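You operate a simulated robot arm through the tools that you are given. There is no shell and no other tool.

You are at the controls of a simulated robot arm. One attempt, no reset.

TASK
Set the blue rail's brackets with the 300 mm bar and lock them.
Fine: slacken the red knob first, lay the bar between the brackets, push the yellow bracket up to it, tighten the knob, then lay the bar back on the table.

It is judged by the outcome, as a careful person would: the job done as asked, and still so three seconds after it is handed in. It fails if anything else is knocked over, pushed out of place, dropped, spilled or broken.

THE ROBOT
A 7-joint arm with a two-finger gripper, fixed in place. Base frame: the origin is on the floor under the middle of its stand, x ahead of it, y to its left, z up; the work surface is at about z = 75. Readings come in cm, rad, newtons and seconds.
With the tool pointing down near the work surface it reaches from about 32 to 72 cm from the base axis. Its first joint turns from -1.152 to 1.152 rad. Payload 2.45 kg.
The TCP is the grasp point between the finger pads, 2.6 cm short of the fingertips. In the tool frame z runs along the fingers and y along their closing line. The gripper opens to 9.6 cm; its body begins 6.9 cm behind the TCP.
Orientation is that of the tool frame in the base frame, as a unit quaternion [x, y, z, w]. With the fingers straight down and closing along the base's y, the tool's x points along the base's -x, its y along +y and its z along -z.

THE INTERFACE
- The arm moves only by the tool jog_arm. Its argument "steps" is a list of rows, each an object (a shift or turn left out is 0, a gripper value left out holds the last) with "linear": the shift along the base's x, y, z in units of 25 mm (1.0 is 25 mm), a list of three; "rot": the turn, a rotation vector about the base's x, y, z in units of 5 degrees (1.0 is 5 degrees), a list of three; "gripper": the closure, from 0 (fully open) to 1 (shut). In form: [{"linear": [tx, ty, tz], "rot": [ax, ay, az], "gripper": gripper}, ...]. A call has 1 to 20 rows; each row shifts and turns the commanded pose from where the row before left it. A call with a number of a shift or a turn outside -1 to 1 is refused whole. Rows are played at 5 a second. More than 5 cm and 0.15 rad between two rows, or a gripper value outside its range, and nothing of the call is played. A pose out of reach is approached as far as the arm can. The call stops where the force on the tool passes 40 N (or 10 N more than at its start, if that is more) or the arm is blocked; 0.2 s more then pass. Each finger travels about 5 cm/s and halts on what it meets, pressing with about 28 N; the grip force reading is that of the motor and also rises with nothing between the fingers. The clock runs only during rows and for 0.2 s after the last one: add rows that do not move to give the fingers time. The reply holds the time, the measured pose of the TCP, the force on the tool along the base axes, the opening and the grip force, in the units named above and with some noise, with the torque about the TCP (base axes, N m) and any sound that the robot's microphone picked up.
- Cameras (640 x 400 px; columns grow to the right, rows downward): "scene" is fixed at [17.74, -40.82, 140.9]; the picture's right is [0.61, -0.79, 0.00], its down [-0.54, -0.42, -0.73] and it looks along [0.58, 0.45, -0.68] (base axes); focal length 322 px, centre (320, 200). "wrist" rides on the gripper at [8.2, 0.3, -9.8] in the tool frame; the picture's right is [-0.04, 1.00, 0.00], its down [-0.73, -0.03, -0.68] and it looks along [-0.68, -0.03, 0.73] (tool axes); focal length 256 px, centre (320, 200).
- grab_frame(camera): a new picture of that camera. No time passes.
- locate(camera, pixels): for up to 12 pixels [column, row] of the newest picture of that camera ("zoom" is the newest enlarged one), the place [x, y, z] in the base frame of the surface seen there, good to about 0.3 cm. No time passes.
- enlarge(camera, box): a new picture of the part [left, top, right, bottom] of that camera's present view, enlarged. No time passes.
- sign_off(): hands the job in; it is judged then, once.

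Leave the gripper open and the arm clear of the work at the hand-in unless told otherwise.

The tools are called after "Emit:" as name(argument=value, ...) on one line, values as JSON. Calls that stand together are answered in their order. jog_arm: Moves the arm, as the interface text tells. Its arguments: {"type":"object","properties":{"steps":{"type":"array","items":{"type":"object","properties":{"linear":{"type":"array","items":{"type":"number"}},"rot":{"type":"array","items":{"type":"number"}},"gripper":{"type":"number"}}}}},"required":["steps"]} The other tools are called the same way: grab_frame (camera) takes a picture; locate (camera, pixels) gives the place of the surface under pixels of a picture; enlarge (camera, box) takes an enlarged picture of a part of a camera's view; sign_off () hands the job in.

At the start:

```text
time: 0.0
tool_pos: [45.97, 1.98, 115.96]
ee_rot: [0.0, 1.0, -0.001, 0.0]
wrist_force: [0.7, -0.7, -0.1]
torque: [0.02, 0.02, 0.01]
opening: 9.59
gripper_force: 0.1
```

scene: 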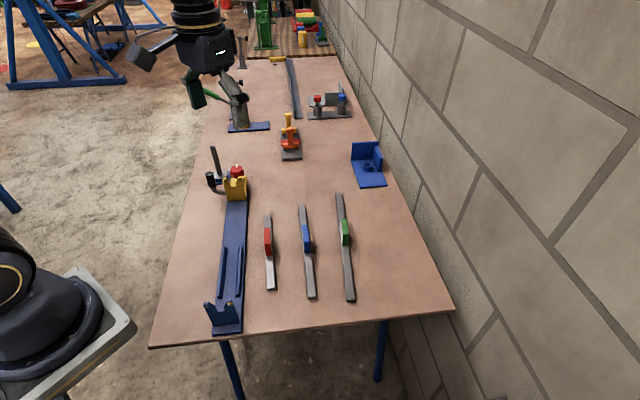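
wrist: 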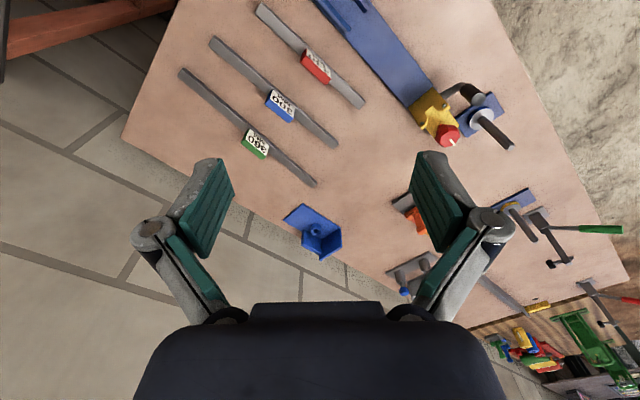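

The scene shows a blue rail with a yellow bracket and red knob near (236,180), and three bars with red, blue and green labels. I'll enlarge both areas to read the labels and see how the parts are built.

Emit:
enlarge(camera="scene", box=[160, 130, 400, 340])

Emit:
enlarge(camera="wrist", box=[160, 0, 400, 180])

Emit:
enlarge(camera="wrist", box=[380, 60, 540, 180])

Emit:
enlarge(camera="scene", box=[190, 135, 270, 215])

```text
1.90 times, centred on (280, 235) of scene
```

zoom: 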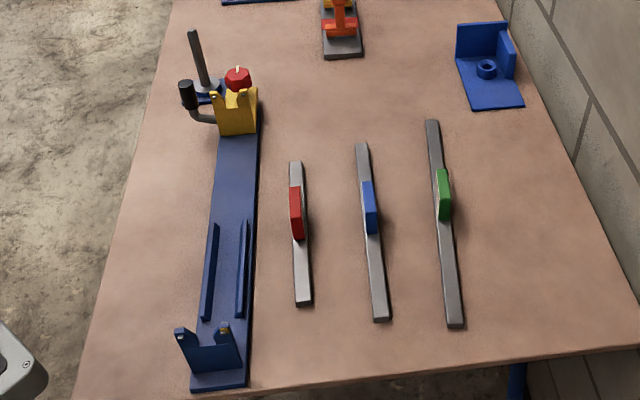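

```text
2.22 times, centred on (280, 90) of wrist
```

zoom: 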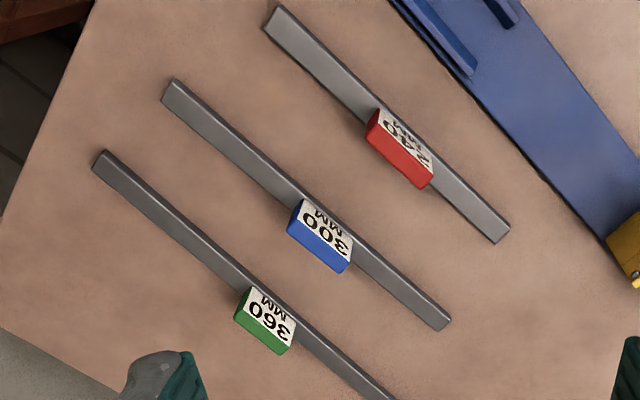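

```text
3.33 times, centred on (460, 120) of wrist
```

zoom: 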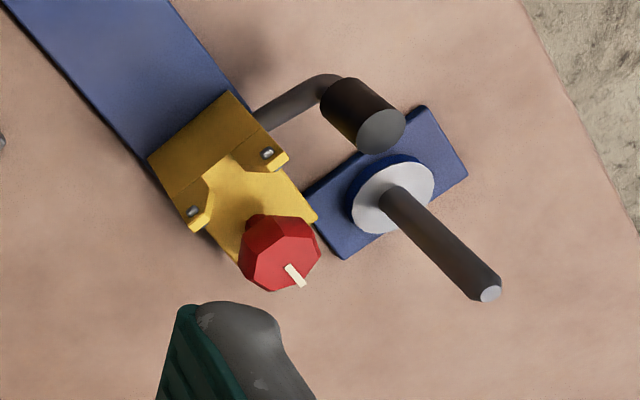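

```text
5.00 times, centred on (230, 175) of scene
```

zoom: 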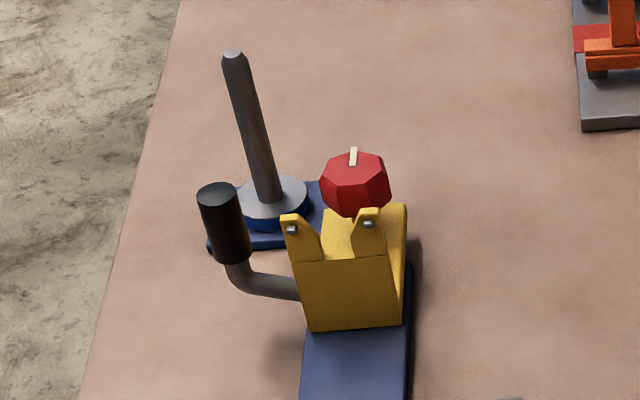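

The blue-labelled bar is the 300 mm one, red is 240 and green is 360. Next I'll measure the main features from a fresh scene enlargement.

Emit:
enlarge(camera="scene", box=[190, 240, 330, 340])

Emit:
locate(camera="scene", pixels=[[236, 168], [236, 185], [229, 178], [243, 178], [213, 182], [222, 198], [246, 200], [213, 330], [241, 328], [210, 306], [238, 303], [225, 280]])

Emit:
locate(camera="wrist", pixels=[[226, 36], [336, 147], [280, 105], [222, 40], [327, 137], [448, 130], [430, 112], [478, 118], [512, 147], [390, 70], [350, 60], [265, 5]])

```text
4.00 times, centred on (260, 290) of scene
```

zoom: 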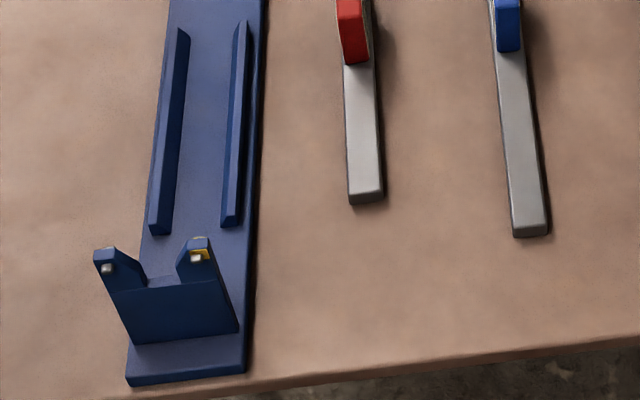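

```text
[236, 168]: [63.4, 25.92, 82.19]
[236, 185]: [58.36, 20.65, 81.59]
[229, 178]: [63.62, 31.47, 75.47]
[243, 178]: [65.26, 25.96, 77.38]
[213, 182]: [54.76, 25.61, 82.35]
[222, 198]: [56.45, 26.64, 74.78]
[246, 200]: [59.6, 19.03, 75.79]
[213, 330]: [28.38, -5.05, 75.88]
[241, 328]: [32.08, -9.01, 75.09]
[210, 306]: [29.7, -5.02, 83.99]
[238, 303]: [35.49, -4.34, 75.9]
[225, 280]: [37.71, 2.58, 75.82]
```

```text
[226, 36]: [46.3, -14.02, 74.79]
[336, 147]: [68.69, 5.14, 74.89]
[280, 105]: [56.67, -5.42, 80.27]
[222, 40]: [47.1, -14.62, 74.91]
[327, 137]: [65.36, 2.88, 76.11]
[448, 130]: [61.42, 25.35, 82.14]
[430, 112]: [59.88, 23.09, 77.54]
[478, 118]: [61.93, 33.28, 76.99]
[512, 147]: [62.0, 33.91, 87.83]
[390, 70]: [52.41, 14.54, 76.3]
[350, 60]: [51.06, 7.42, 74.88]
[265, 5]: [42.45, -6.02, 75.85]
```

The rail runs diagonally from the fixed blue bracket at about (31,-6) to the yellow bracket at about (58,22). The red knob sits at about (61.5,25.5,82). I'll move the arm back and to the left, staying high, so the wrist camera can see the rail better.

Emit:
jog_arm(steps=[{"linear": [-0.8, 1, 0], "gripper": 0}, {"linear": [-0.8, 1, 0]}, {"linear": [-0.8, 1, 0]}, {"linear": [-0.8, 1, 0]}, {"linear": [0, 0, 0]}])

Emit:
grab_frame(camera="wrist")

Emit:
grab_frame(camera="scene")

```text
time: 1.2
tool_pos: [37.77, 12.09, 115.81]
ee_rot: [0.001, 1.0, 0.0, 0.0]
wrist_force: [-0.1, -0.3, -0.2]
torque: [-0.02, 0.01, -0.05]
opening: 9.61
gripper_force: 0.1
```

```text
taken
```

wrist: 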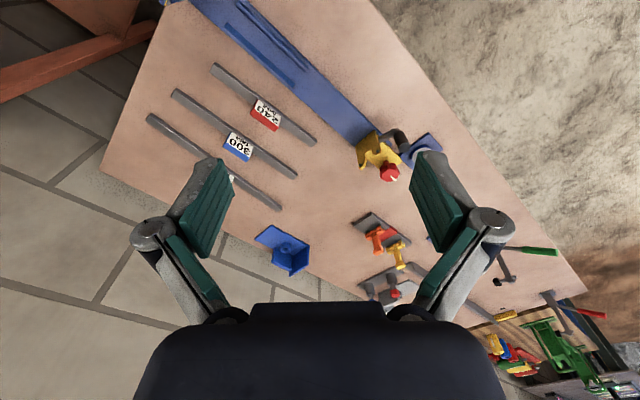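

```text
taken
```

scene: 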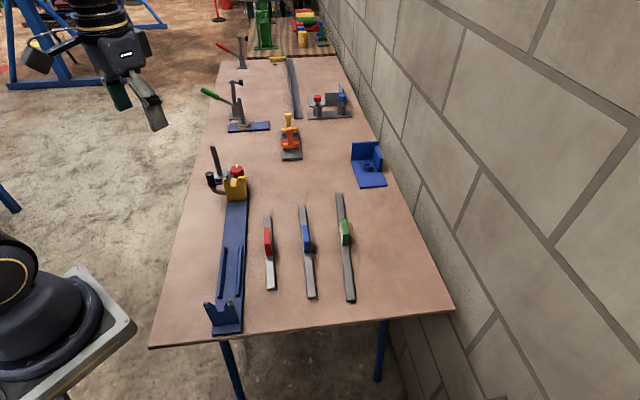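

From here the wrist camera sees most of the rail. I'll enlarge it and measure points along the rail edges and on the bracket.

Emit:
enlarge(camera="wrist", box=[180, 0, 460, 200])

Emit:
enlarge(camera="wrist", box=[340, 115, 460, 195])

```text
2.00 times, centred on (320, 100) of wrist
```

zoom: 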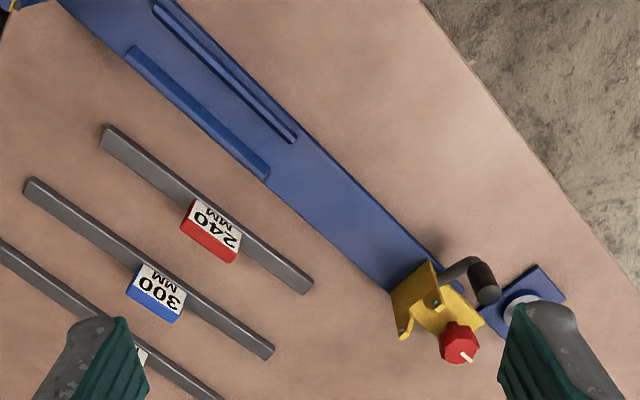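

```text
5.00 times, centred on (400, 155) of wrist
```

zoom: 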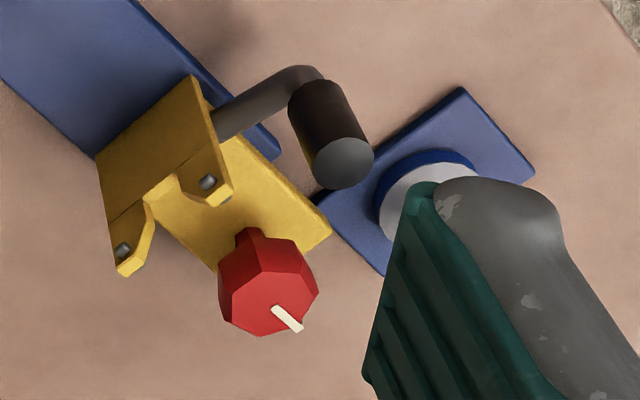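

In this 5x view the knob top is at about (280,285), the yellow base runs from (160,190) to (330,235), and the handle knob is at (335,150). I'll measure these.

Emit:
locate(camera="zoom", pixels=[[270, 295], [240, 260], [295, 255], [225, 300], [325, 236], [250, 200], [101, 160], [193, 82], [125, 265], [225, 190], [335, 160], [268, 100]])

Emit:
locate(camera="wrist", pixels=[[374, 146], [410, 150], [313, 88], [398, 128], [375, 142], [260, 50], [355, 85], [310, 70], [314, 90], [247, 28], [325, 70], [260, 2]])

```text
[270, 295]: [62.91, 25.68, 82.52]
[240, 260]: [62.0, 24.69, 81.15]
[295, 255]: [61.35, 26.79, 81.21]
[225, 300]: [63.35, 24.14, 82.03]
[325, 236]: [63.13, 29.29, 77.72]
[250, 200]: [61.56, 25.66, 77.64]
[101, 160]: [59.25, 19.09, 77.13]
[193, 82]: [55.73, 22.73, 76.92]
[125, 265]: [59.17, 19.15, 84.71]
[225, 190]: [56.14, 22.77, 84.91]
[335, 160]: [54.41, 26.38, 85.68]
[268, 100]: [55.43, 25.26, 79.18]
```

```text
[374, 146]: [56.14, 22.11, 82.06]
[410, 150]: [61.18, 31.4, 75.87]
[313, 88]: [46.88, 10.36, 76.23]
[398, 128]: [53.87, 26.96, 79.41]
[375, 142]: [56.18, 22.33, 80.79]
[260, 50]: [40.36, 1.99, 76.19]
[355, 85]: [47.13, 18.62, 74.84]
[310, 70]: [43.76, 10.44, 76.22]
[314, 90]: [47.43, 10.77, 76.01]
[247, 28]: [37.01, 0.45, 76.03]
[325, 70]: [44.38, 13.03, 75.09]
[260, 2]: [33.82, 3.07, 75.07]
```

The plate's front face runs from (59.2,19.1) to (55.7,22.7). Next I'll pin down the rail direction precisely, using points along both rail edges and both ribs.

Emit:
enlarge(camera="wrist", box=[180, 0, 320, 100])

Emit:
enlarge(camera="wrist", box=[280, 60, 420, 160])

```text
4.00 times, centred on (250, 50) of wrist
```

zoom: 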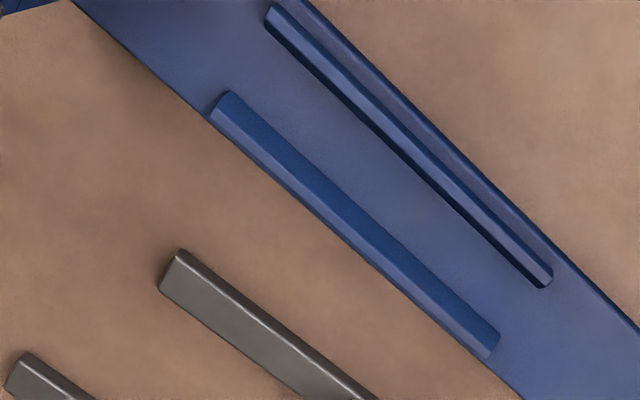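

```text
4.00 times, centred on (350, 110) of wrist
```

zoom: 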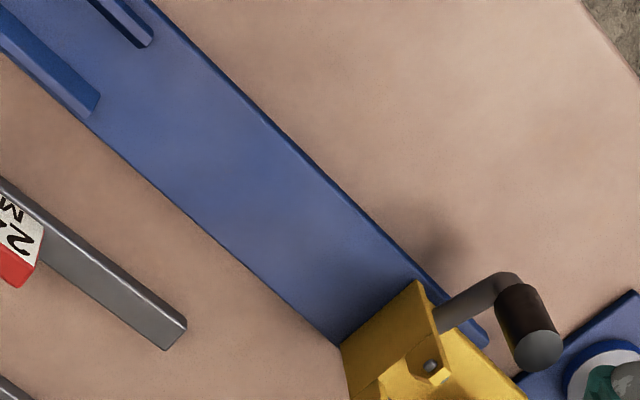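

The rail top is visible here. I'll sample its two edges at several points.

Emit:
locate(camera="zoom", pixels=[[103, 128], [160, 184], [220, 240], [280, 292], [325, 333], [160, 10], [220, 70], [280, 132], [340, 190], [400, 248], [425, 272], [250, 180]])

Emit:
locate(camera="wrist", pixels=[[304, 84], [292, 73], [265, 49], [248, 32], [236, 20], [248, 3], [260, 15], [280, 33], [300, 53], [307, 66], [303, 72], [310, 78]])

```text
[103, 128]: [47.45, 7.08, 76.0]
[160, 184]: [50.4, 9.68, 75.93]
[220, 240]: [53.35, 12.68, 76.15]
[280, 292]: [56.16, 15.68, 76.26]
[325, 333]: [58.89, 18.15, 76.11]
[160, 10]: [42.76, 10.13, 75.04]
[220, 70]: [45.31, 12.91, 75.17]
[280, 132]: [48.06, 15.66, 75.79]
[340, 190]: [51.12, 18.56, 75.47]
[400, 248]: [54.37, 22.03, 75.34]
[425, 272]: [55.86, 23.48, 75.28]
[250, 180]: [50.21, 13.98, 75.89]
```

```text
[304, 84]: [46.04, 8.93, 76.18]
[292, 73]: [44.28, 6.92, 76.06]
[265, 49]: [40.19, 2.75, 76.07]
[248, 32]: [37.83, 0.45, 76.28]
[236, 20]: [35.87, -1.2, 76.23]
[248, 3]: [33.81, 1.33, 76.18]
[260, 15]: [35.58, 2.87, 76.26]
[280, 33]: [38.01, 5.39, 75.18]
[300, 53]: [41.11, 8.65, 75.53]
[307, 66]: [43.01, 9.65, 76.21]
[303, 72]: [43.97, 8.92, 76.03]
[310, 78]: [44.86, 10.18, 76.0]
```

From both edges the rail axis comes out at 45° within about 0.5°. It is centred about 25.8 cm off to the right of the 45° line through the base. I'll yaw the tool 45° so the fingers close across the rail, then move high above the yellow bracket for a near top-down look at the knob, handle and rod.

Emit:
jog_arm(steps=[{"linear": [0.865, 0.42, -0.43], "rot": [0, 0, 0.9]}, {"linear": [0.865, 0.42, -0.43], "rot": [0, 0, 0.9]}, {"linear": [0.865, 0.42, -0.43], "rot": [0, 0, 0.9]}, {"linear": [0.865, 0.42, -0.43], "rot": [0, 0, 0.9]}, {"linear": [0.865, 0.42, -0.43], "rot": [0, 0, 0.9]}, {"linear": [0.865, 0.42, -0.43], "rot": [0, 0, 0.9]}, {"linear": [0.865, 0.42, -0.43], "rot": [0, 0, 0.9]}, {"linear": [0.865, 0.42, -0.43], "rot": [0, 0, 0.9]}, {"linear": [0.865, 0.42, -0.43], "rot": [0, 0, 0.9]}, {"linear": [0.865, 0.42, -0.43], "rot": [0, 0, 0.9]}, {"linear": [0, 0, 0]}])

Emit:
grab_frame(camera="wrist")

Emit:
enlarge(camera="wrist", box=[220, 20, 420, 145])

```text
time: 3.6
tool_pos: [59.54, 22.65, 105.27]
ee_rot: [-0.383, 0.924, -0.001, 0.0]
wrist_force: [0.8, -0.4, -0.3]
torque: [0.0, 0.0, -0.02]
opening: 9.59
gripper_force: 0.0
```

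```text
taken
```

wrist: 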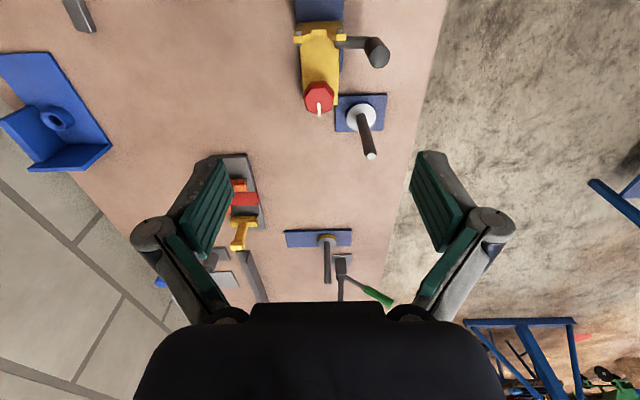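

```text
3.20 times, centred on (320, 82) of wrist
```

zoom: 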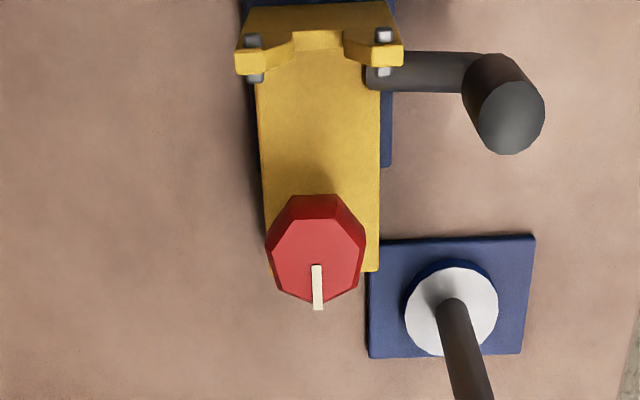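

This view is clear. The knob top is at zoom (317,262), the rod is at (470,340), the rod's plate is around (450,295), and the handle is at (505,105). I'll measure these.

Emit:
locate(camera="zoom", pixels=[[317, 255], [290, 225], [345, 225], [272, 262], [361, 262], [300, 296], [335, 296], [374, 268], [262, 230], [374, 110], [258, 110], [505, 135]])

Emit:
locate(camera="wrist", pixels=[[370, 155], [362, 115], [350, 120], [337, 96], [386, 96], [383, 130], [336, 131], [339, 73], [378, 55], [350, 43], [298, 38], [341, 36]])

```text
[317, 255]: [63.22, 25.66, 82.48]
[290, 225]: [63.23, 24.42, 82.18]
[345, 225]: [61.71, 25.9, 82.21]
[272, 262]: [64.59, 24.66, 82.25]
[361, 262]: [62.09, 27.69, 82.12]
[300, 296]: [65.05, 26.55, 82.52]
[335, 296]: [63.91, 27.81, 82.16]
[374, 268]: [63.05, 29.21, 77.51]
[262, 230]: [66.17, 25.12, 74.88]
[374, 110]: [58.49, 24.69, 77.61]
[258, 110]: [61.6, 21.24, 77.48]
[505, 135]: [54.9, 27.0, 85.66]
```

```text
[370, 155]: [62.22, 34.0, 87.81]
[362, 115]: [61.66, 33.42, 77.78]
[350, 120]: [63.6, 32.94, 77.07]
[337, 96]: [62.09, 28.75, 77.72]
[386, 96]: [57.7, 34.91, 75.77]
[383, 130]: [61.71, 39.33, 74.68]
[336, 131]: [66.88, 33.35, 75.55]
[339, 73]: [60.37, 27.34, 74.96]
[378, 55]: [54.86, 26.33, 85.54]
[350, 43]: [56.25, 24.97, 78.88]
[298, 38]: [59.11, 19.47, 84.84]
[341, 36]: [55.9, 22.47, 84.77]
```

The knob centre is at about (63.4,26.15) with its top at z≈82.4, and it looks hexagonal with a radius of about 1.9. The rod top is at (62.2,34,87.8). I'll enlarge the knob to check its shape and locate the gripper's own knuckles to judge clearance to the rod.

Emit:
locate(camera="wrist", pixels=[[150, 230], [490, 225], [210, 165], [425, 158], [136, 235], [508, 232], [200, 290], [440, 290], [260, 310], [390, 315], [160, 370], [490, 370]])

Emit:
enlarge(camera="wrist", box=[288, 70, 352, 120])

```text
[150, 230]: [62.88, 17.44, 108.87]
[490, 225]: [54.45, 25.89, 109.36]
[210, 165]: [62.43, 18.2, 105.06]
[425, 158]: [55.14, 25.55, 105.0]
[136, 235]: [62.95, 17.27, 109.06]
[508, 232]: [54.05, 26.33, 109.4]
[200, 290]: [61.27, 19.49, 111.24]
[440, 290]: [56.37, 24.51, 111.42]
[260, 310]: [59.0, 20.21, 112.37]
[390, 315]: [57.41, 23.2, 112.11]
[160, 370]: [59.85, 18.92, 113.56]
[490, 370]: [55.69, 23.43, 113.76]
```

```text
8.00 times, centred on (320, 95) of wrist
```

zoom: 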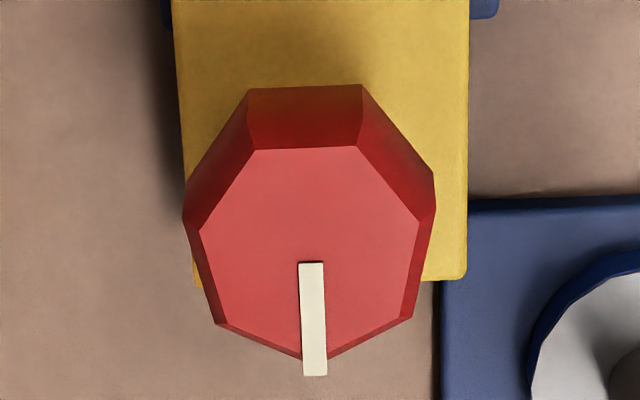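

The knob has seven sides, with its pointer toward +s (away from the bracket) and a flat facing the bracket. With the gripper at yaw -45° the fingers close along the rail onto that flat and the opposite vertex. That also leaves 135° of counter-clockwise travel and keeps the wrist camera away from the rod. I'll turn to that yaw over the knob, staying high at z≈95.

Emit:
jog_arm(steps=[{"linear": [0.086, 0.078, -0.05], "rot": [0, 0, -1], "gripper": 0.35}, {"linear": [0.086, 0.078, -0.05], "rot": [0, 0, -1]}, {"linear": [0.086, 0.078, -0.05], "rot": [0, 0, -1]}, {"linear": [0.086, 0.078, -0.05], "rot": [0, 0, -1]}, {"linear": [0.086, 0.078, -0.05], "rot": [0, 0, -1]}, {"linear": [0.086, 0.078, -0.05], "rot": [0, 0, -1]}, {"linear": [0.086, 0.078, -0.1], "rot": [0, 0, -1]}, {"linear": [0.086, 0.078, -0.1], "rot": [0, 0, -1]}, {"linear": [0.086, 0.078, -0.2], "rot": [0, 0, -1]}, {"linear": [0.086, 0.078, -0.2], "rot": [0, 0, -1]}, {"linear": [0.086, 0.078, -0.4], "rot": [0, 0, -1]}, {"linear": [0.086, 0.078, -0.4], "rot": [0, 0, -1]}, {"linear": [0.086, 0.078, -0.4], "rot": [0, 0, -1]}, {"linear": [0.086, 0.078, -0.4], "rot": [0, 0, -1]}, {"linear": [0.086, 0.078, -0.4], "rot": [0, 0, -1]}, {"linear": [0.086, 0.078, -0.4], "rot": [0, 0, -1]}, {"linear": [0.086, 0.078, -0.3], "rot": [0, 0, -1]}, {"linear": [0.086, 0.078, -0.1], "rot": [0, 0, -1]}, {"linear": [0, 0, 0]}])

Emit:
grab_frame(camera="wrist")

Emit:
grab_frame(camera="scene")

```text
time: 7.6
tool_pos: [63.45, 25.88, 95.98]
ee_rot: [0.383, 0.924, 0.0, 0.0]
wrist_force: [0.0, 0.2, 0.5]
torque: [0.0, 0.02, -0.03]
opening: 6.24
gripper_force: 0.0
```

```text
taken
```

wrist: 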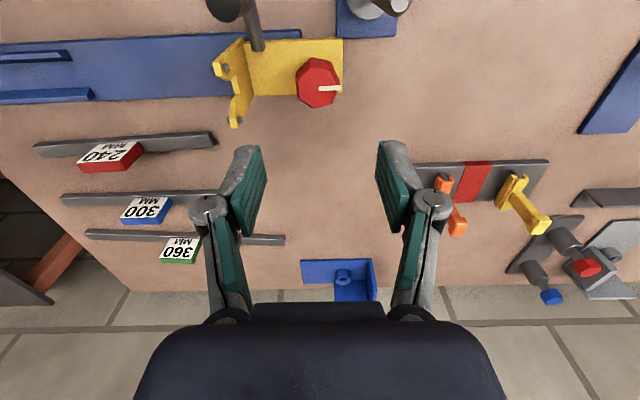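

```text
taken
```

scene: 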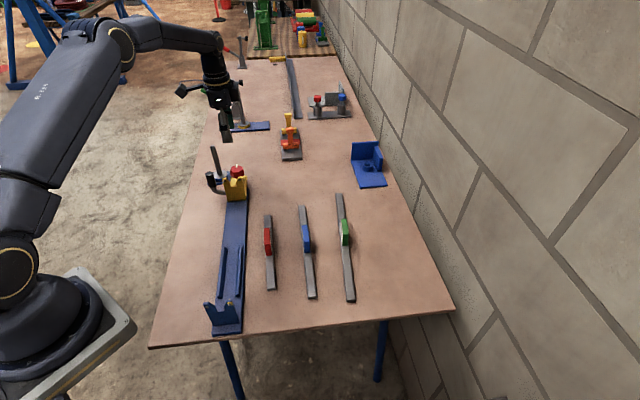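

The knob now shows at (318,83), directly below the grip axis. I'll enlarge it to refine the centre and read its height from the side.

Emit:
enlarge(camera="wrist", box=[280, 50, 360, 115])

```text
6.15 times, centred on (320, 82) of wrist
```

zoom: 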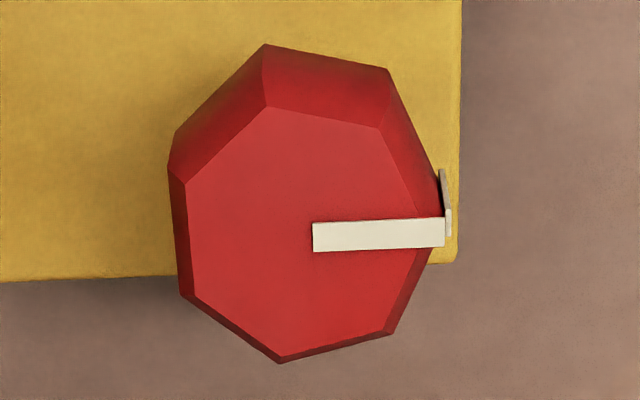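

The white pointer starts at the knob's centre, near zoom (306,235), and runs out toward +s. I'll locate the centre and a few vertices.

Emit:
locate(camera="zoom", pixels=[[304, 234], [270, 112], [378, 132], [425, 215], [389, 330], [282, 352], [194, 291], [190, 185], [268, 60], [385, 80], [172, 150], [440, 230]])

```text
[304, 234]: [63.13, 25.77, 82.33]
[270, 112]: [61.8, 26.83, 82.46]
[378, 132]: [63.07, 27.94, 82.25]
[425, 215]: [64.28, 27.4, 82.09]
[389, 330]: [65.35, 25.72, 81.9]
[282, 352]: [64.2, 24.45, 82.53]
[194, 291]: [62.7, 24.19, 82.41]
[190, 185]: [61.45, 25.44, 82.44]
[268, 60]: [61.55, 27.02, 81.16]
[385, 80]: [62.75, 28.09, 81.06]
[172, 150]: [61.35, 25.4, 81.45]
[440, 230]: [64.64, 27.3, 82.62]
```

The knob centre is at about (63.28,26.03), with a radius of about 1.95 and its top at z 82.4. The TCP is within 2 mm of it, so I'll nudge over and come down in two stages. The first stops with the fingertips just above the knob for a check.

Emit:
jog_arm(steps=[{"linear": [-0.06, 0.06, -0.8]}, {"linear": [0, 0, -0.9]}, {"linear": [0, 0, -0.9]}, {"linear": [0, 0, -0.8]}, {"linear": [0, 0, 0]}])

Emit:
grab_frame(camera="wrist")

Emit:
enlarge(camera="scene", box=[170, 90, 300, 220])

```text
time: 8.8
tool_pos: [63.17, 26.35, 87.53]
ee_rot: [0.383, 0.924, 0.0, -0.001]
wrist_force: [-0.5, -0.3, 1.0]
torque: [-0.02, 0.0, -0.01]
opening: 6.23
gripper_force: 0.1
```

```text
taken
```

wrist: 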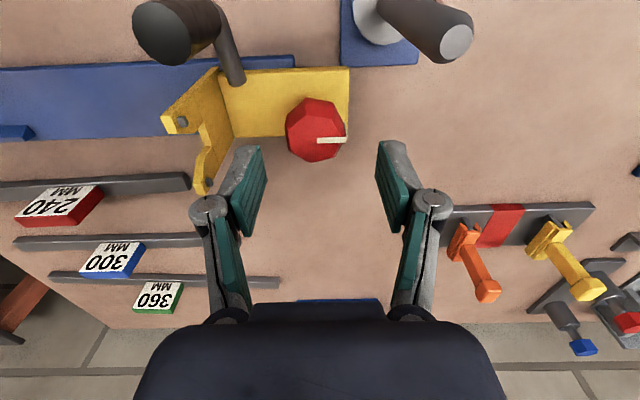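

```text
3.08 times, centred on (235, 155) of scene
```

zoom: 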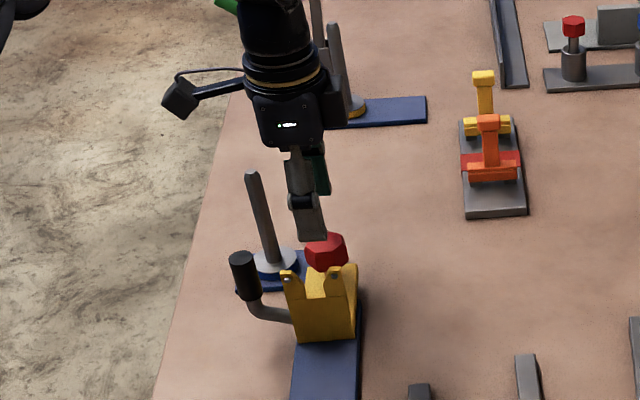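

The knob is centred between the fingers, with the pointer base at (317,138) against a predicted (320,135). The camera arm is well above the rod and handle. I'll descend to TCP z≈82.0, which puts the fingertips around the knob and above the yellow plate.

Emit:
jog_arm(steps=[{"linear": [0, 0, -0.7]}, {"linear": [0, 0, -0.7]}, {"linear": [0, 0, -0.5]}, {"linear": [0, 0, -0.3]}, {"linear": [0, 0, 0]}])

Emit:
grab_frame(camera="wrist")

Emit:
enlarge(camera="scene", box=[190, 120, 290, 210])

```text
time: 10.0
tool_pos: [63.22, 26.17, 81.98]
ee_rot: [0.383, 0.924, 0.0, 0.0]
wrist_force: [0.9, 0.2, 0.7]
torque: [-0.02, 0.0, 0.0]
opening: 6.25
gripper_force: 0.1
```

```text
taken
```

wrist: 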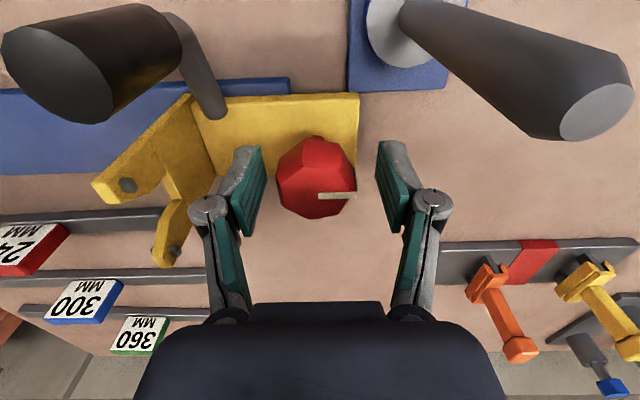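

```text
4.44 times, centred on (240, 165) of scene
```

zoom: 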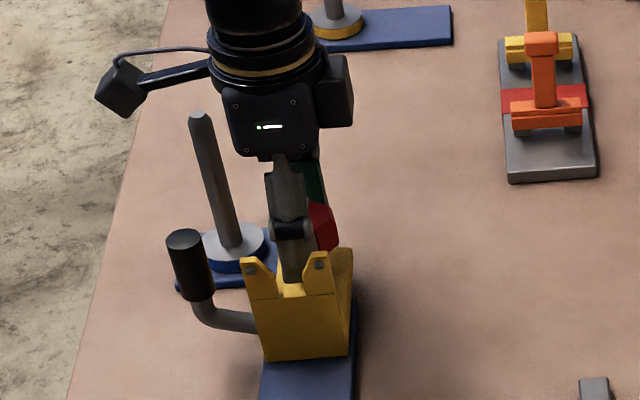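

The fingers straddle the knob with no contact. I'll close on it now.

Emit:
jog_arm(steps=[{"linear": [0, 0, 0], "gripper": 1}, {"linear": [0, 0, 0]}, {"linear": [0, 0, 0]}, {"linear": [0, 0, 0]}, {"linear": [0, 0, 0]}])

Emit:
grab_frame(camera="wrist")

```text
time: 11.2
tool_pos: [63.02, 25.94, 82.03]
ee_rot: [0.383, 0.924, -0.003, -0.002]
wrist_force: [-18.4, -16.6, 8.3]
torque: [-0.22, 0.09, -0.12]
opening: 4.11
gripper_force: 44.8
```

```text
taken
```

wrist: 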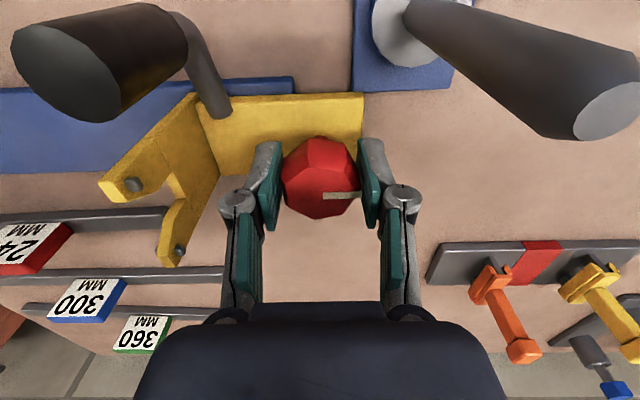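

The fingers are on the knob with an opening of 4.1, but there is about 25 N of side load along -s because the knob's centre sits slightly toward -s. I'll shift the commanded pose about 3 mm along -s to relieve it before turning.

Emit:
jog_arm(steps=[{"linear": [-0.05, -0.05, 0]}, {"linear": [-0.05, -0.05, 0]}, {"linear": [0, 0, 0]}])

```text
time: 12.0
tool_pos: [63.1, 26.02, 81.93]
ee_rot: [0.383, 0.924, 0.002, 0.0]
wrist_force: [1.7, -3.3, -11.6]
torque: [0.09, -0.18, -0.03]
opening: 4.08
gripper_force: 44.8
```

The side force is gone, so the knob axis is at about (63.1,25.95). I'll turn counter-clockwise, first 15°, and read the torque.

Emit:
jog_arm(steps=[{"rot": [0, 0, 0.5]}, {"rot": [0, 0, 0.5]}, {"rot": [0, 0, 0.5]}, {"rot": [0, 0, 0.5]}, {"rot": [0, 0, 0.5]}, {"rot": [0, 0, 0.5]}, {"linear": [0, 0, 0]}])

Emit:
enlarge(camera="wrist", box=[200, 80, 440, 230])

```text
time: 13.6
tool_pos: [63.02, 25.88, 81.97]
ee_rot: [0.259, 0.966, 0.0, 0.0]
wrist_force: [-0.5, 1.5, 13.1]
torque: [-0.07, 0.16, -0.04]
opening: 4.05
gripper_force: 45.6
```

```text
2.67 times, centred on (320, 155) of wrist
```

zoom: 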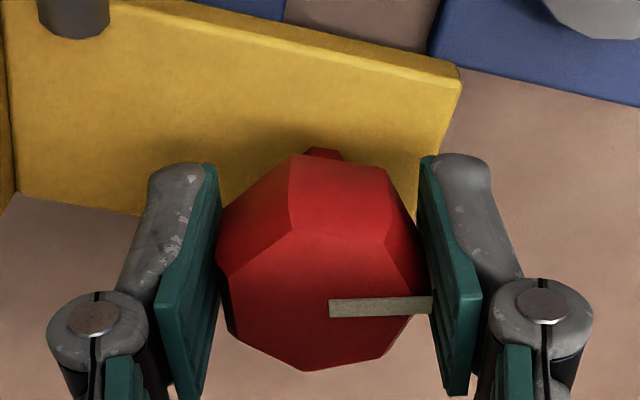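

The knob turned with the gripper: the pointer stayed on the finger axis while the plate rotated in view, and the torque was low. I'll keep turning counter-clockwise another 60°.

Emit:
jog_arm(steps=[{"rot": [0, 0, 0.75]}, {"rot": [0, 0, 0.75]}, {"rot": [0, 0, 0.75]}, {"rot": [0, 0, 0.75]}, {"rot": [0, 0, 0.75]}, {"rot": [0, 0, 0.75]}, {"rot": [0, 0, 0.75]}, {"rot": [0, 0, 0.75]}, {"rot": [0, 0, 0.75]}, {"rot": [0, 0, 0.75]}, {"rot": [0, 0, 0.75]}, {"rot": [0, 0, 0.75]}, {"rot": [0, 0, 0.75]}, {"rot": [0, 0, 0.75]}, {"rot": [0, 0, 0.75]}, {"rot": [0, 0, 0.75]}, {"linear": [0, 0, 0]}])

Emit:
grab_frame(camera="wrist")

```text
time: 17.2
tool_pos: [63.07, 25.76, 81.98]
ee_rot: [-0.259, 0.966, -0.001, 0.001]
wrist_force: [-9.0, -10.2, 29.9]
torque: [-0.27, 0.31, -0.05]
opening: 4.1
gripper_force: 44.7
```

```text
taken
```

wrist: 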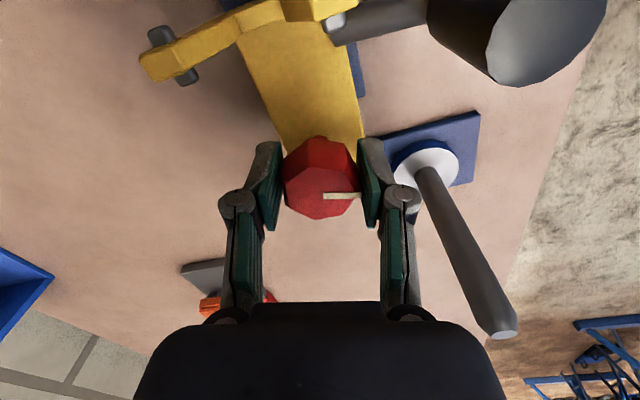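

75° done, and the knob followed. The tool now feels about 30 N upward, so the knob is rising on its thread. I'll lift the commanded height by 3 mm to follow it and check the force.

Emit:
jog_arm(steps=[{"linear": [0, 0, 0.06]}, {"linear": [0, 0, 0.06]}, {"linear": [0, 0, 0]}])

```text
time: 18.0
tool_pos: [62.97, 25.73, 81.98]
ee_rot: [-0.259, 0.966, 0.0, 0.0]
wrist_force: [4.4, -7.2, -8.9]
torque: [0.57, -1.06, -0.03]
opening: 4.08
gripper_force: 45.4
```

The vertical force dropped to -9 N. I'll continue counter-clockwise another 55°, easing upward slightly as it turns.

Emit:
jog_arm(steps=[{"rot": [0, 0, 0.75], "linear": [0, 0, 0.005]}, {"rot": [0, 0, 0.75], "linear": [0, 0, 0.005]}, {"rot": [0, 0, 0.75], "linear": [0, 0, 0.005]}, {"rot": [0, 0, 0.75], "linear": [0, 0, 0.005]}, {"rot": [0, 0, 0.75], "linear": [0, 0, 0.005]}, {"rot": [0, 0, 0.75], "linear": [0, 0, 0.005]}, {"rot": [0, 0, 0.75], "linear": [0, 0, 0.005]}, {"rot": [0, 0, 0.75], "linear": [0, 0, 0.005]}, {"rot": [0, 0, 0.75], "linear": [0, 0, 0.005]}, {"rot": [0, 0, 0.75], "linear": [0, 0, 0.005]}, {"rot": [0, 0, 0.75], "linear": [0, 0, 0.005]}, {"rot": [0, 0, 0.75], "linear": [0, 0, 0.005]}, {"rot": [0, 0, 0.75], "linear": [0, 0, 0.005]}, {"rot": [0, 0, 0.75], "linear": [0, 0, 0.005]}, {"linear": [0, 0, 0]}])

Emit:
grab_frame(camera="wrist")

```text
time: 21.2
tool_pos: [63.21, 25.85, 82.39]
ee_rot: [-0.659, 0.752, -0.002, 0.001]
wrist_force: [13.0, -10.5, 1.4]
torque: [-0.46, -0.19, -0.69]
opening: 4.13
gripper_force: 45.1
```

```text
taken
```

wrist: 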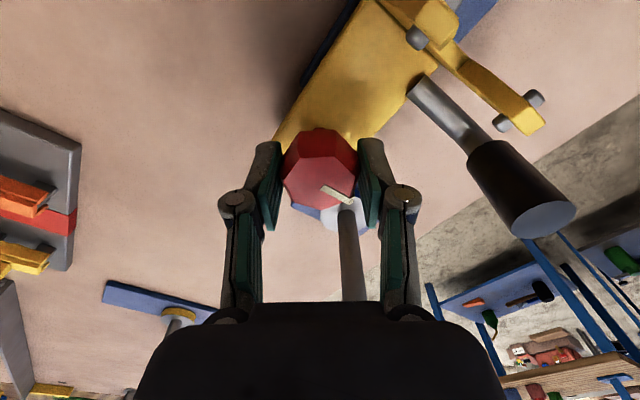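

The torque jumped to -0.69 N·m and the pointer has slipped about 30° relative to the fingers. The knob has therefore reached its slack-end stop after roughly a quarter turn. I'll stop turning, open the fingers and look.

Emit:
jog_arm(steps=[{"linear": [0, 0, 0], "gripper": 0.35}, {"linear": [0, 0, 0]}, {"linear": [0, 0, 0]}, {"linear": [0, 0, 0]}])

Emit:
enlarge(camera="wrist", box=[200, 80, 440, 230])

```text
time: 22.2
tool_pos: [62.9, 25.86, 82.39]
ee_rot: [-0.66, 0.752, 0.001, 0.0]
wrist_force: [0.5, 0.3, 0.1]
torque: [0.02, 0.0, 0.0]
opening: 6.24
gripper_force: 0.0
```

```text
2.67 times, centred on (320, 155) of wrist
```

zoom: 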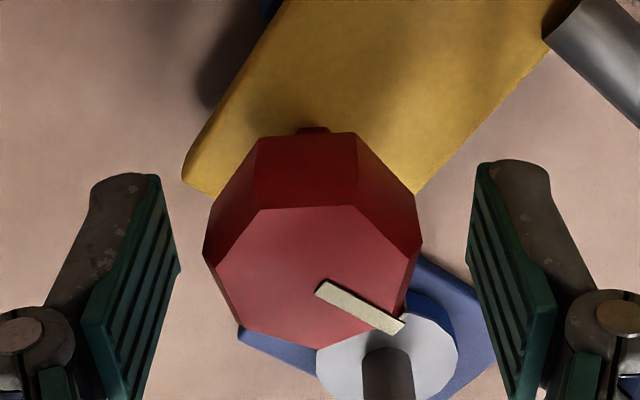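

The pointer now points across the rail at about 135°, so the knob has turned a full quarter turn and is slack. The force is zero with the fingers open. I'll lift straight up and then swing over the 300 mm bar's handle, turning toward the bar's angle of about 40°.

Emit:
jog_arm(steps=[{"linear": [0, 0, 0.6]}, {"linear": [0, 0, 1]}, {"linear": [0, 0, 1]}, {"linear": [0, 0, 1]}, {"linear": [0, 0, 1]}, {"linear": [0, 0, 1]}, {"linear": [0, 0, 1]}, {"linear": [0, 0, 1]}, {"linear": [0, 0, 0]}])

Emit:
jog_arm(steps=[{"linear": [-0.172, -0.935, 0], "rot": [0, 0, -0.646]}, {"linear": [-0.172, -0.935, 0], "rot": [0, 0, -0.646]}, {"linear": [-0.172, -0.935, 0], "rot": [0, 0, -0.646]}, {"linear": [-0.172, -0.935, 0], "rot": [0, 0, -0.646]}, {"linear": [-0.172, -0.935, 0], "rot": [0, 0, -0.646]}, {"linear": [-0.172, -0.935, 0], "rot": [0, 0, -0.646]}, {"linear": [-0.172, -0.935, 0], "rot": [0, 0, -0.646]}, {"linear": [-0.172, -0.935, 0], "rot": [0, 0, -0.646]}, {"linear": [-0.172, -0.935, 0], "rot": [0, 0, -0.646]}, {"linear": [-0.172, -0.935, 0], "rot": [0, 0, -0.646]}, {"linear": [-0.172, -0.935, 0], "rot": [0, 0, -0.646]}, {"linear": [-0.172, -0.935, 0], "rot": [0, 0, -0.646]}, {"linear": [-0.172, -0.935, 0], "rot": [0, 0, -0.646]}, {"linear": [0, 0, 0]}])

Emit:
grab_frame(camera="wrist")

Emit:
grab_frame(camera="scene")

```text
time: 24.2
tool_pos: [63.17, 25.77, 100.97]
ee_rot: [-0.66, 0.752, 0.0, 0.0]
wrist_force: [0.5, -0.4, 0.3]
torque: [0.03, 0.03, 0.02]
opening: 6.25
gripper_force: 0.0
```

```text
time: 27.2
tool_pos: [57.62, -4.8, 101.41]
ee_rot: [-0.345, 0.939, 0.0, 0.001]
wrist_force: [-0.9, -0.5, -0.2]
torque: [0.01, 0.01, 0.0]
opening: 6.25
gripper_force: 0.1
```

```text
taken
```

wrist: 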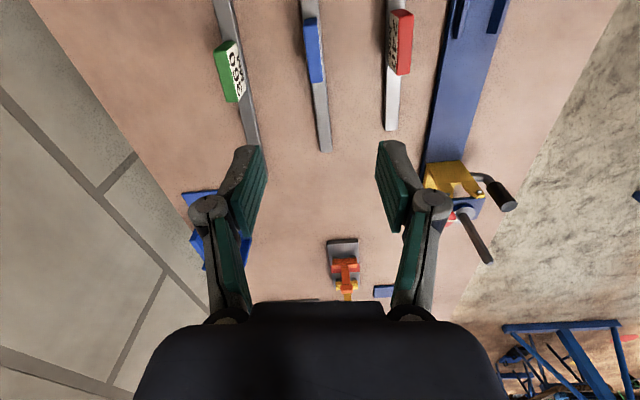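

```text
taken
```

scene: 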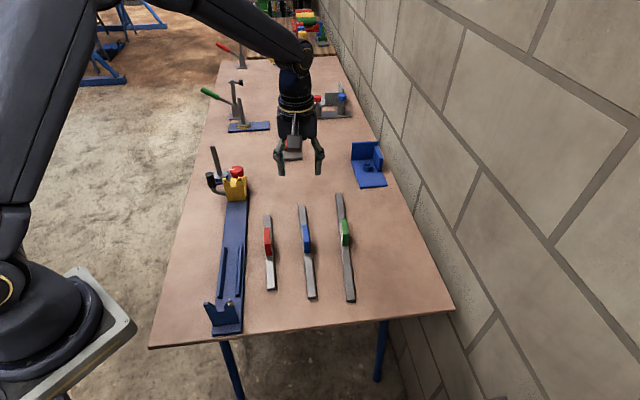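

The blue-handled bar runs from about (308,0) to (325,150) in the wrist view, with its handle at (315,50). I'll enlarge and measure the bar's edges, end and handle.

Emit:
enlarge(camera="wrist", box=[200, 0, 440, 150])

Emit:
enlarge(camera="wrist", box=[270, 0, 366, 60])

```text
2.67 times, centred on (320, 75) of wrist
```

zoom: 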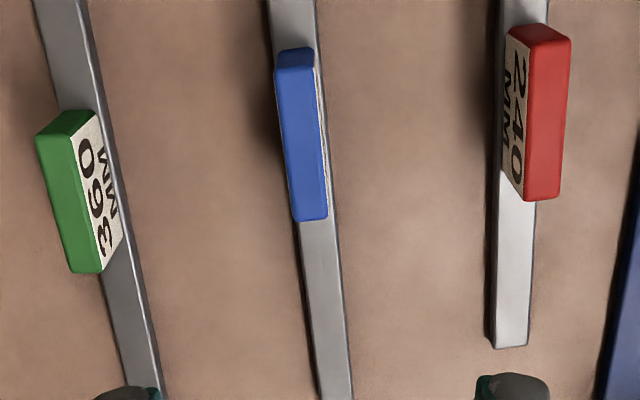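

```text
6.67 times, centred on (318, 30) of wrist
```

zoom: 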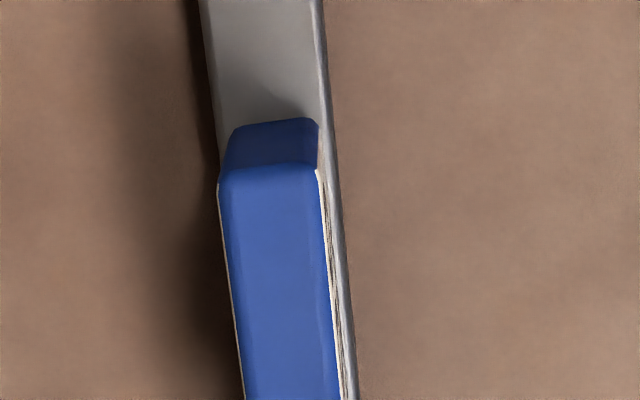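

The handle is an upright block centred on the bar, with labels on both sides, so it's ideal to grip across. I'll measure its top corners and the bar edges.

Emit:
enlarge(camera="wrist", box=[200, 0, 440, 150])

Emit:
locate(camera="zoom", pixels=[[281, 72], [311, 68], [296, 213], [324, 213], [303, 140], [275, 10], [310, 10], [325, 385], [347, 385], [320, 260], [300, 30], [334, 360]])

Emit:
locate(camera="wrist", pixels=[[321, 149], [330, 149], [303, 2], [316, 2], [325, 130], [316, 90], [327, 90], [309, 5], [307, 30], [318, 30], [325, 148], [311, 60]])

Emit:
locate(camera="scene", pixels=[[299, 206], [305, 206], [306, 296], [315, 296], [309, 287], [302, 213], [303, 226], [310, 250], [307, 232], [302, 206], [310, 296], [306, 240]])

```text
2.67 times, centred on (320, 75) of wrist
```

zoom: 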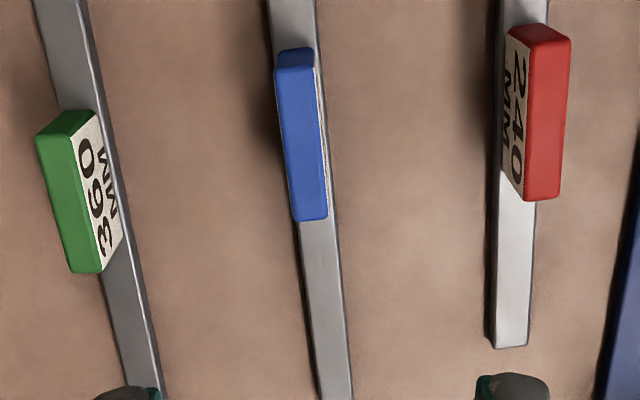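

```text
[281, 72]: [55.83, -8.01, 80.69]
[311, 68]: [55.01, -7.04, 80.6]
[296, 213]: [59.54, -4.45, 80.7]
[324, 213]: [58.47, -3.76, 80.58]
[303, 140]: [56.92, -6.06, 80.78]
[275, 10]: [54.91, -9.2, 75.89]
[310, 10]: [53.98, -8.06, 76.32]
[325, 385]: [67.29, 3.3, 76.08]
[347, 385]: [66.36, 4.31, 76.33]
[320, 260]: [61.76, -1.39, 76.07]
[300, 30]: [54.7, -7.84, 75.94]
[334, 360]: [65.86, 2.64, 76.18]
```

```text
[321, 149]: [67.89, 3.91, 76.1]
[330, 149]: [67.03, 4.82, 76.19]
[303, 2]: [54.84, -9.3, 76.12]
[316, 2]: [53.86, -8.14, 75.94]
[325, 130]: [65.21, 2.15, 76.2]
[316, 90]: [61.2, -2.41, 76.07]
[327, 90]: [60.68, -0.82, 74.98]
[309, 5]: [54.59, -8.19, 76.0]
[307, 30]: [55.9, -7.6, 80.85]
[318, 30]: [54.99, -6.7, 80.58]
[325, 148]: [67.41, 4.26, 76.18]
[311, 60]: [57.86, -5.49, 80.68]
```

```text
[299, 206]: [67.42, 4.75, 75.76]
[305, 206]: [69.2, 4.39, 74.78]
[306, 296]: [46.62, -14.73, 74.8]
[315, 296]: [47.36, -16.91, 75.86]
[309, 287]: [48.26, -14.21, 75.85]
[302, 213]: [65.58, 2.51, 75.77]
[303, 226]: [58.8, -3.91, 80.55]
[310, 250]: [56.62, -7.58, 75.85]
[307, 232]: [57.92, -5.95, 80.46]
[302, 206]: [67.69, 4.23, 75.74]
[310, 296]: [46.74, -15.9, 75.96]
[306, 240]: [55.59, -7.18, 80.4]
```

The bar is at 45°, parallel to the rail, and its handle is centred at (57.15,-5.75). The handle is about 1.3 cm wide with its top at z 80.7, and the bar top is at z 76.1. I'll align to yaw 45° over the handle, narrow the opening to about 4.7 cm, and descend to z≈88 to check.

Emit:
jog_arm(steps=[{"linear": [-0.076, -0.25, -0.8], "rot": [0, 0, 0.45], "gripper": 0.51}, {"linear": [-0.076, -0.25, -1], "rot": [0, 0, 0.45]}, {"linear": [0, 0, -1]}, {"linear": [0, 0, -1]}, {"linear": [0, 0, -1]}, {"linear": [0, 0, -0.6]}, {"linear": [0, 0, 0]}])

Emit:
grab_frame(camera="wrist")

Emit:
grab_frame(camera="scene")

```text
time: 28.8
tool_pos: [57.08, -5.94, 87.79]
ee_rot: [-0.382, 0.924, 0.0, 0.0]
wrist_force: [0.3, -0.5, -0.5]
torque: [-0.02, 0.05, 0.01]
opening: 4.67
gripper_force: 0.1
```

```text
taken
```

wrist: 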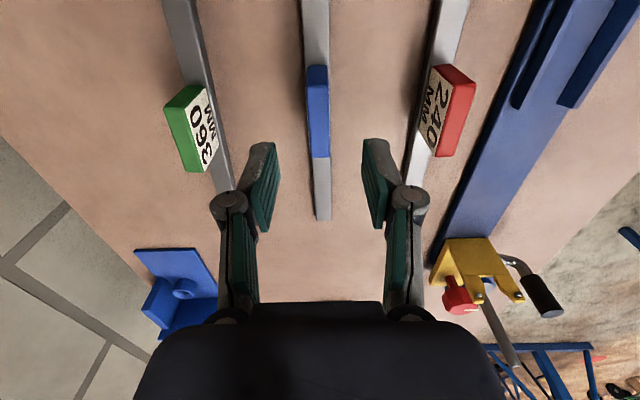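

```text
taken
```

scene: 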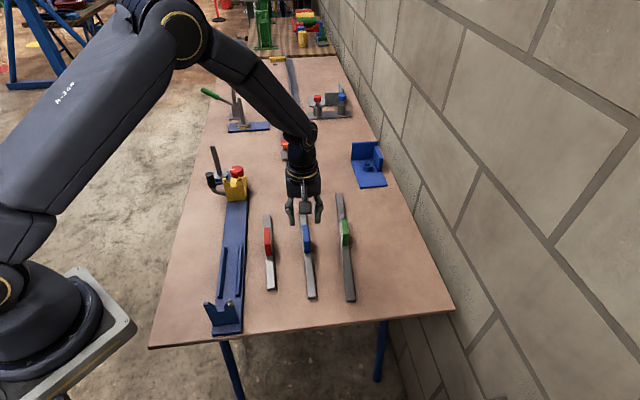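

The bar is aligned with the fingers, and the handle is at column 317. I'll nudge about 1 mm toward it and descend to z≈79.2, with fingertips just above the bar's top. Then I'll close on the handle.

Emit:
jog_arm(steps=[{"linear": [0.04, -0.04, -0.8]}, {"linear": [0, 0, -0.8]}, {"linear": [0, 0, -0.8]}, {"linear": [0, 0, -0.6]}, {"linear": [0, 0, -0.5]}, {"linear": [0, 0, 0]}])

Emit:
enlarge(camera="wrist", box=[200, 80, 440, 230])

```text
time: 30.2
tool_pos: [57.27, -5.96, 79.06]
ee_rot: [-0.383, 0.924, 0.0, 0.0]
wrist_force: [-0.2, 0.4, -0.4]
torque: [0.0, 0.04, 0.0]
opening: 4.66
gripper_force: 0.1
```

```text
2.67 times, centred on (320, 155) of wrist
```

zoom: 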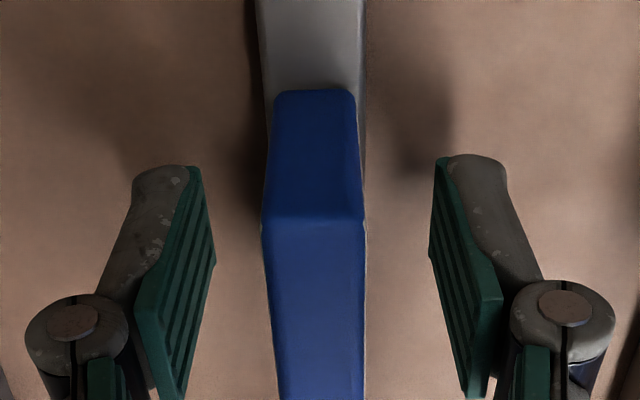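

The handle is centred between the pads. Closing now.

Emit:
jog_arm(steps=[{"linear": [0, 0, 0], "gripper": 1}, {"linear": [0, 0, 0]}, {"linear": [0, 0, 0]}, {"linear": [0, 0, 0]}, {"linear": [0, 0, 0]}, {"linear": [0, 0, 0]}])

Emit:
grab_frame(camera="wrist")

```text
time: 31.6
tool_pos: [57.22, -5.98, 79.1]
ee_rot: [-0.383, 0.924, -0.001, 0.0]
wrist_force: [1.0, -0.5, 0.2]
torque: [0.08, -0.09, -0.09]
opening: 1.57
gripper_force: 27.8
```

```text
taken
```

wrist: 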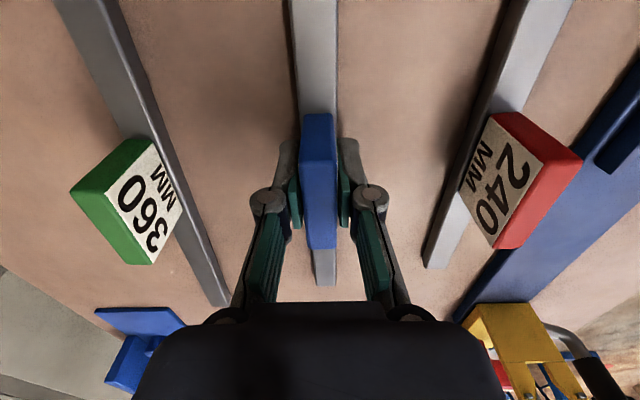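

The handle is gripped at opening 1.57. Before lifting, I'll use the scene camera to measure the fixed blue bracket so I know where the bar's near end must go.

Emit:
enlarge(camera="scene", box=[195, 285, 259, 340])

Emit:
locate(camera="zoom", pixels=[[100, 100], [150, 180], [300, 190], [350, 90], [200, 170], [230, 250], [150, 340], [380, 330], [350, 240], [410, 300], [345, 60], [270, 160]])

```text
7.27 times, centred on (227, 312) of scene
```

zoom: 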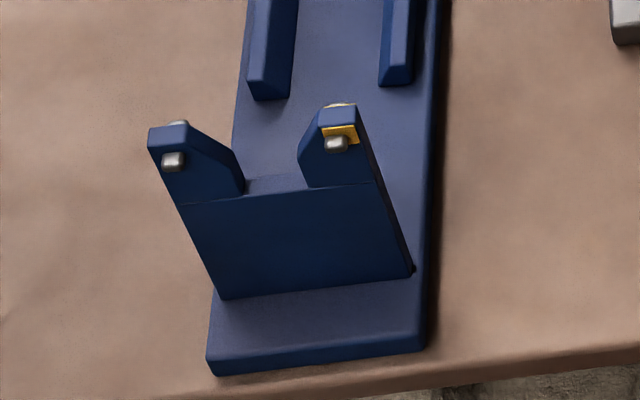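

```text
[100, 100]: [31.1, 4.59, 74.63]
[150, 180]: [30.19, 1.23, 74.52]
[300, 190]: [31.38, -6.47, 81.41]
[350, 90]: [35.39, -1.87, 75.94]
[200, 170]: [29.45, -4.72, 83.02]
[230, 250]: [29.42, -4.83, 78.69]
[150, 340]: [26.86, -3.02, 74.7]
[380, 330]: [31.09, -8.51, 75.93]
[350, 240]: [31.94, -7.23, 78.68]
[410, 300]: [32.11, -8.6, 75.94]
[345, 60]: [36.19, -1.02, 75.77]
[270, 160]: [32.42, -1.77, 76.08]
```

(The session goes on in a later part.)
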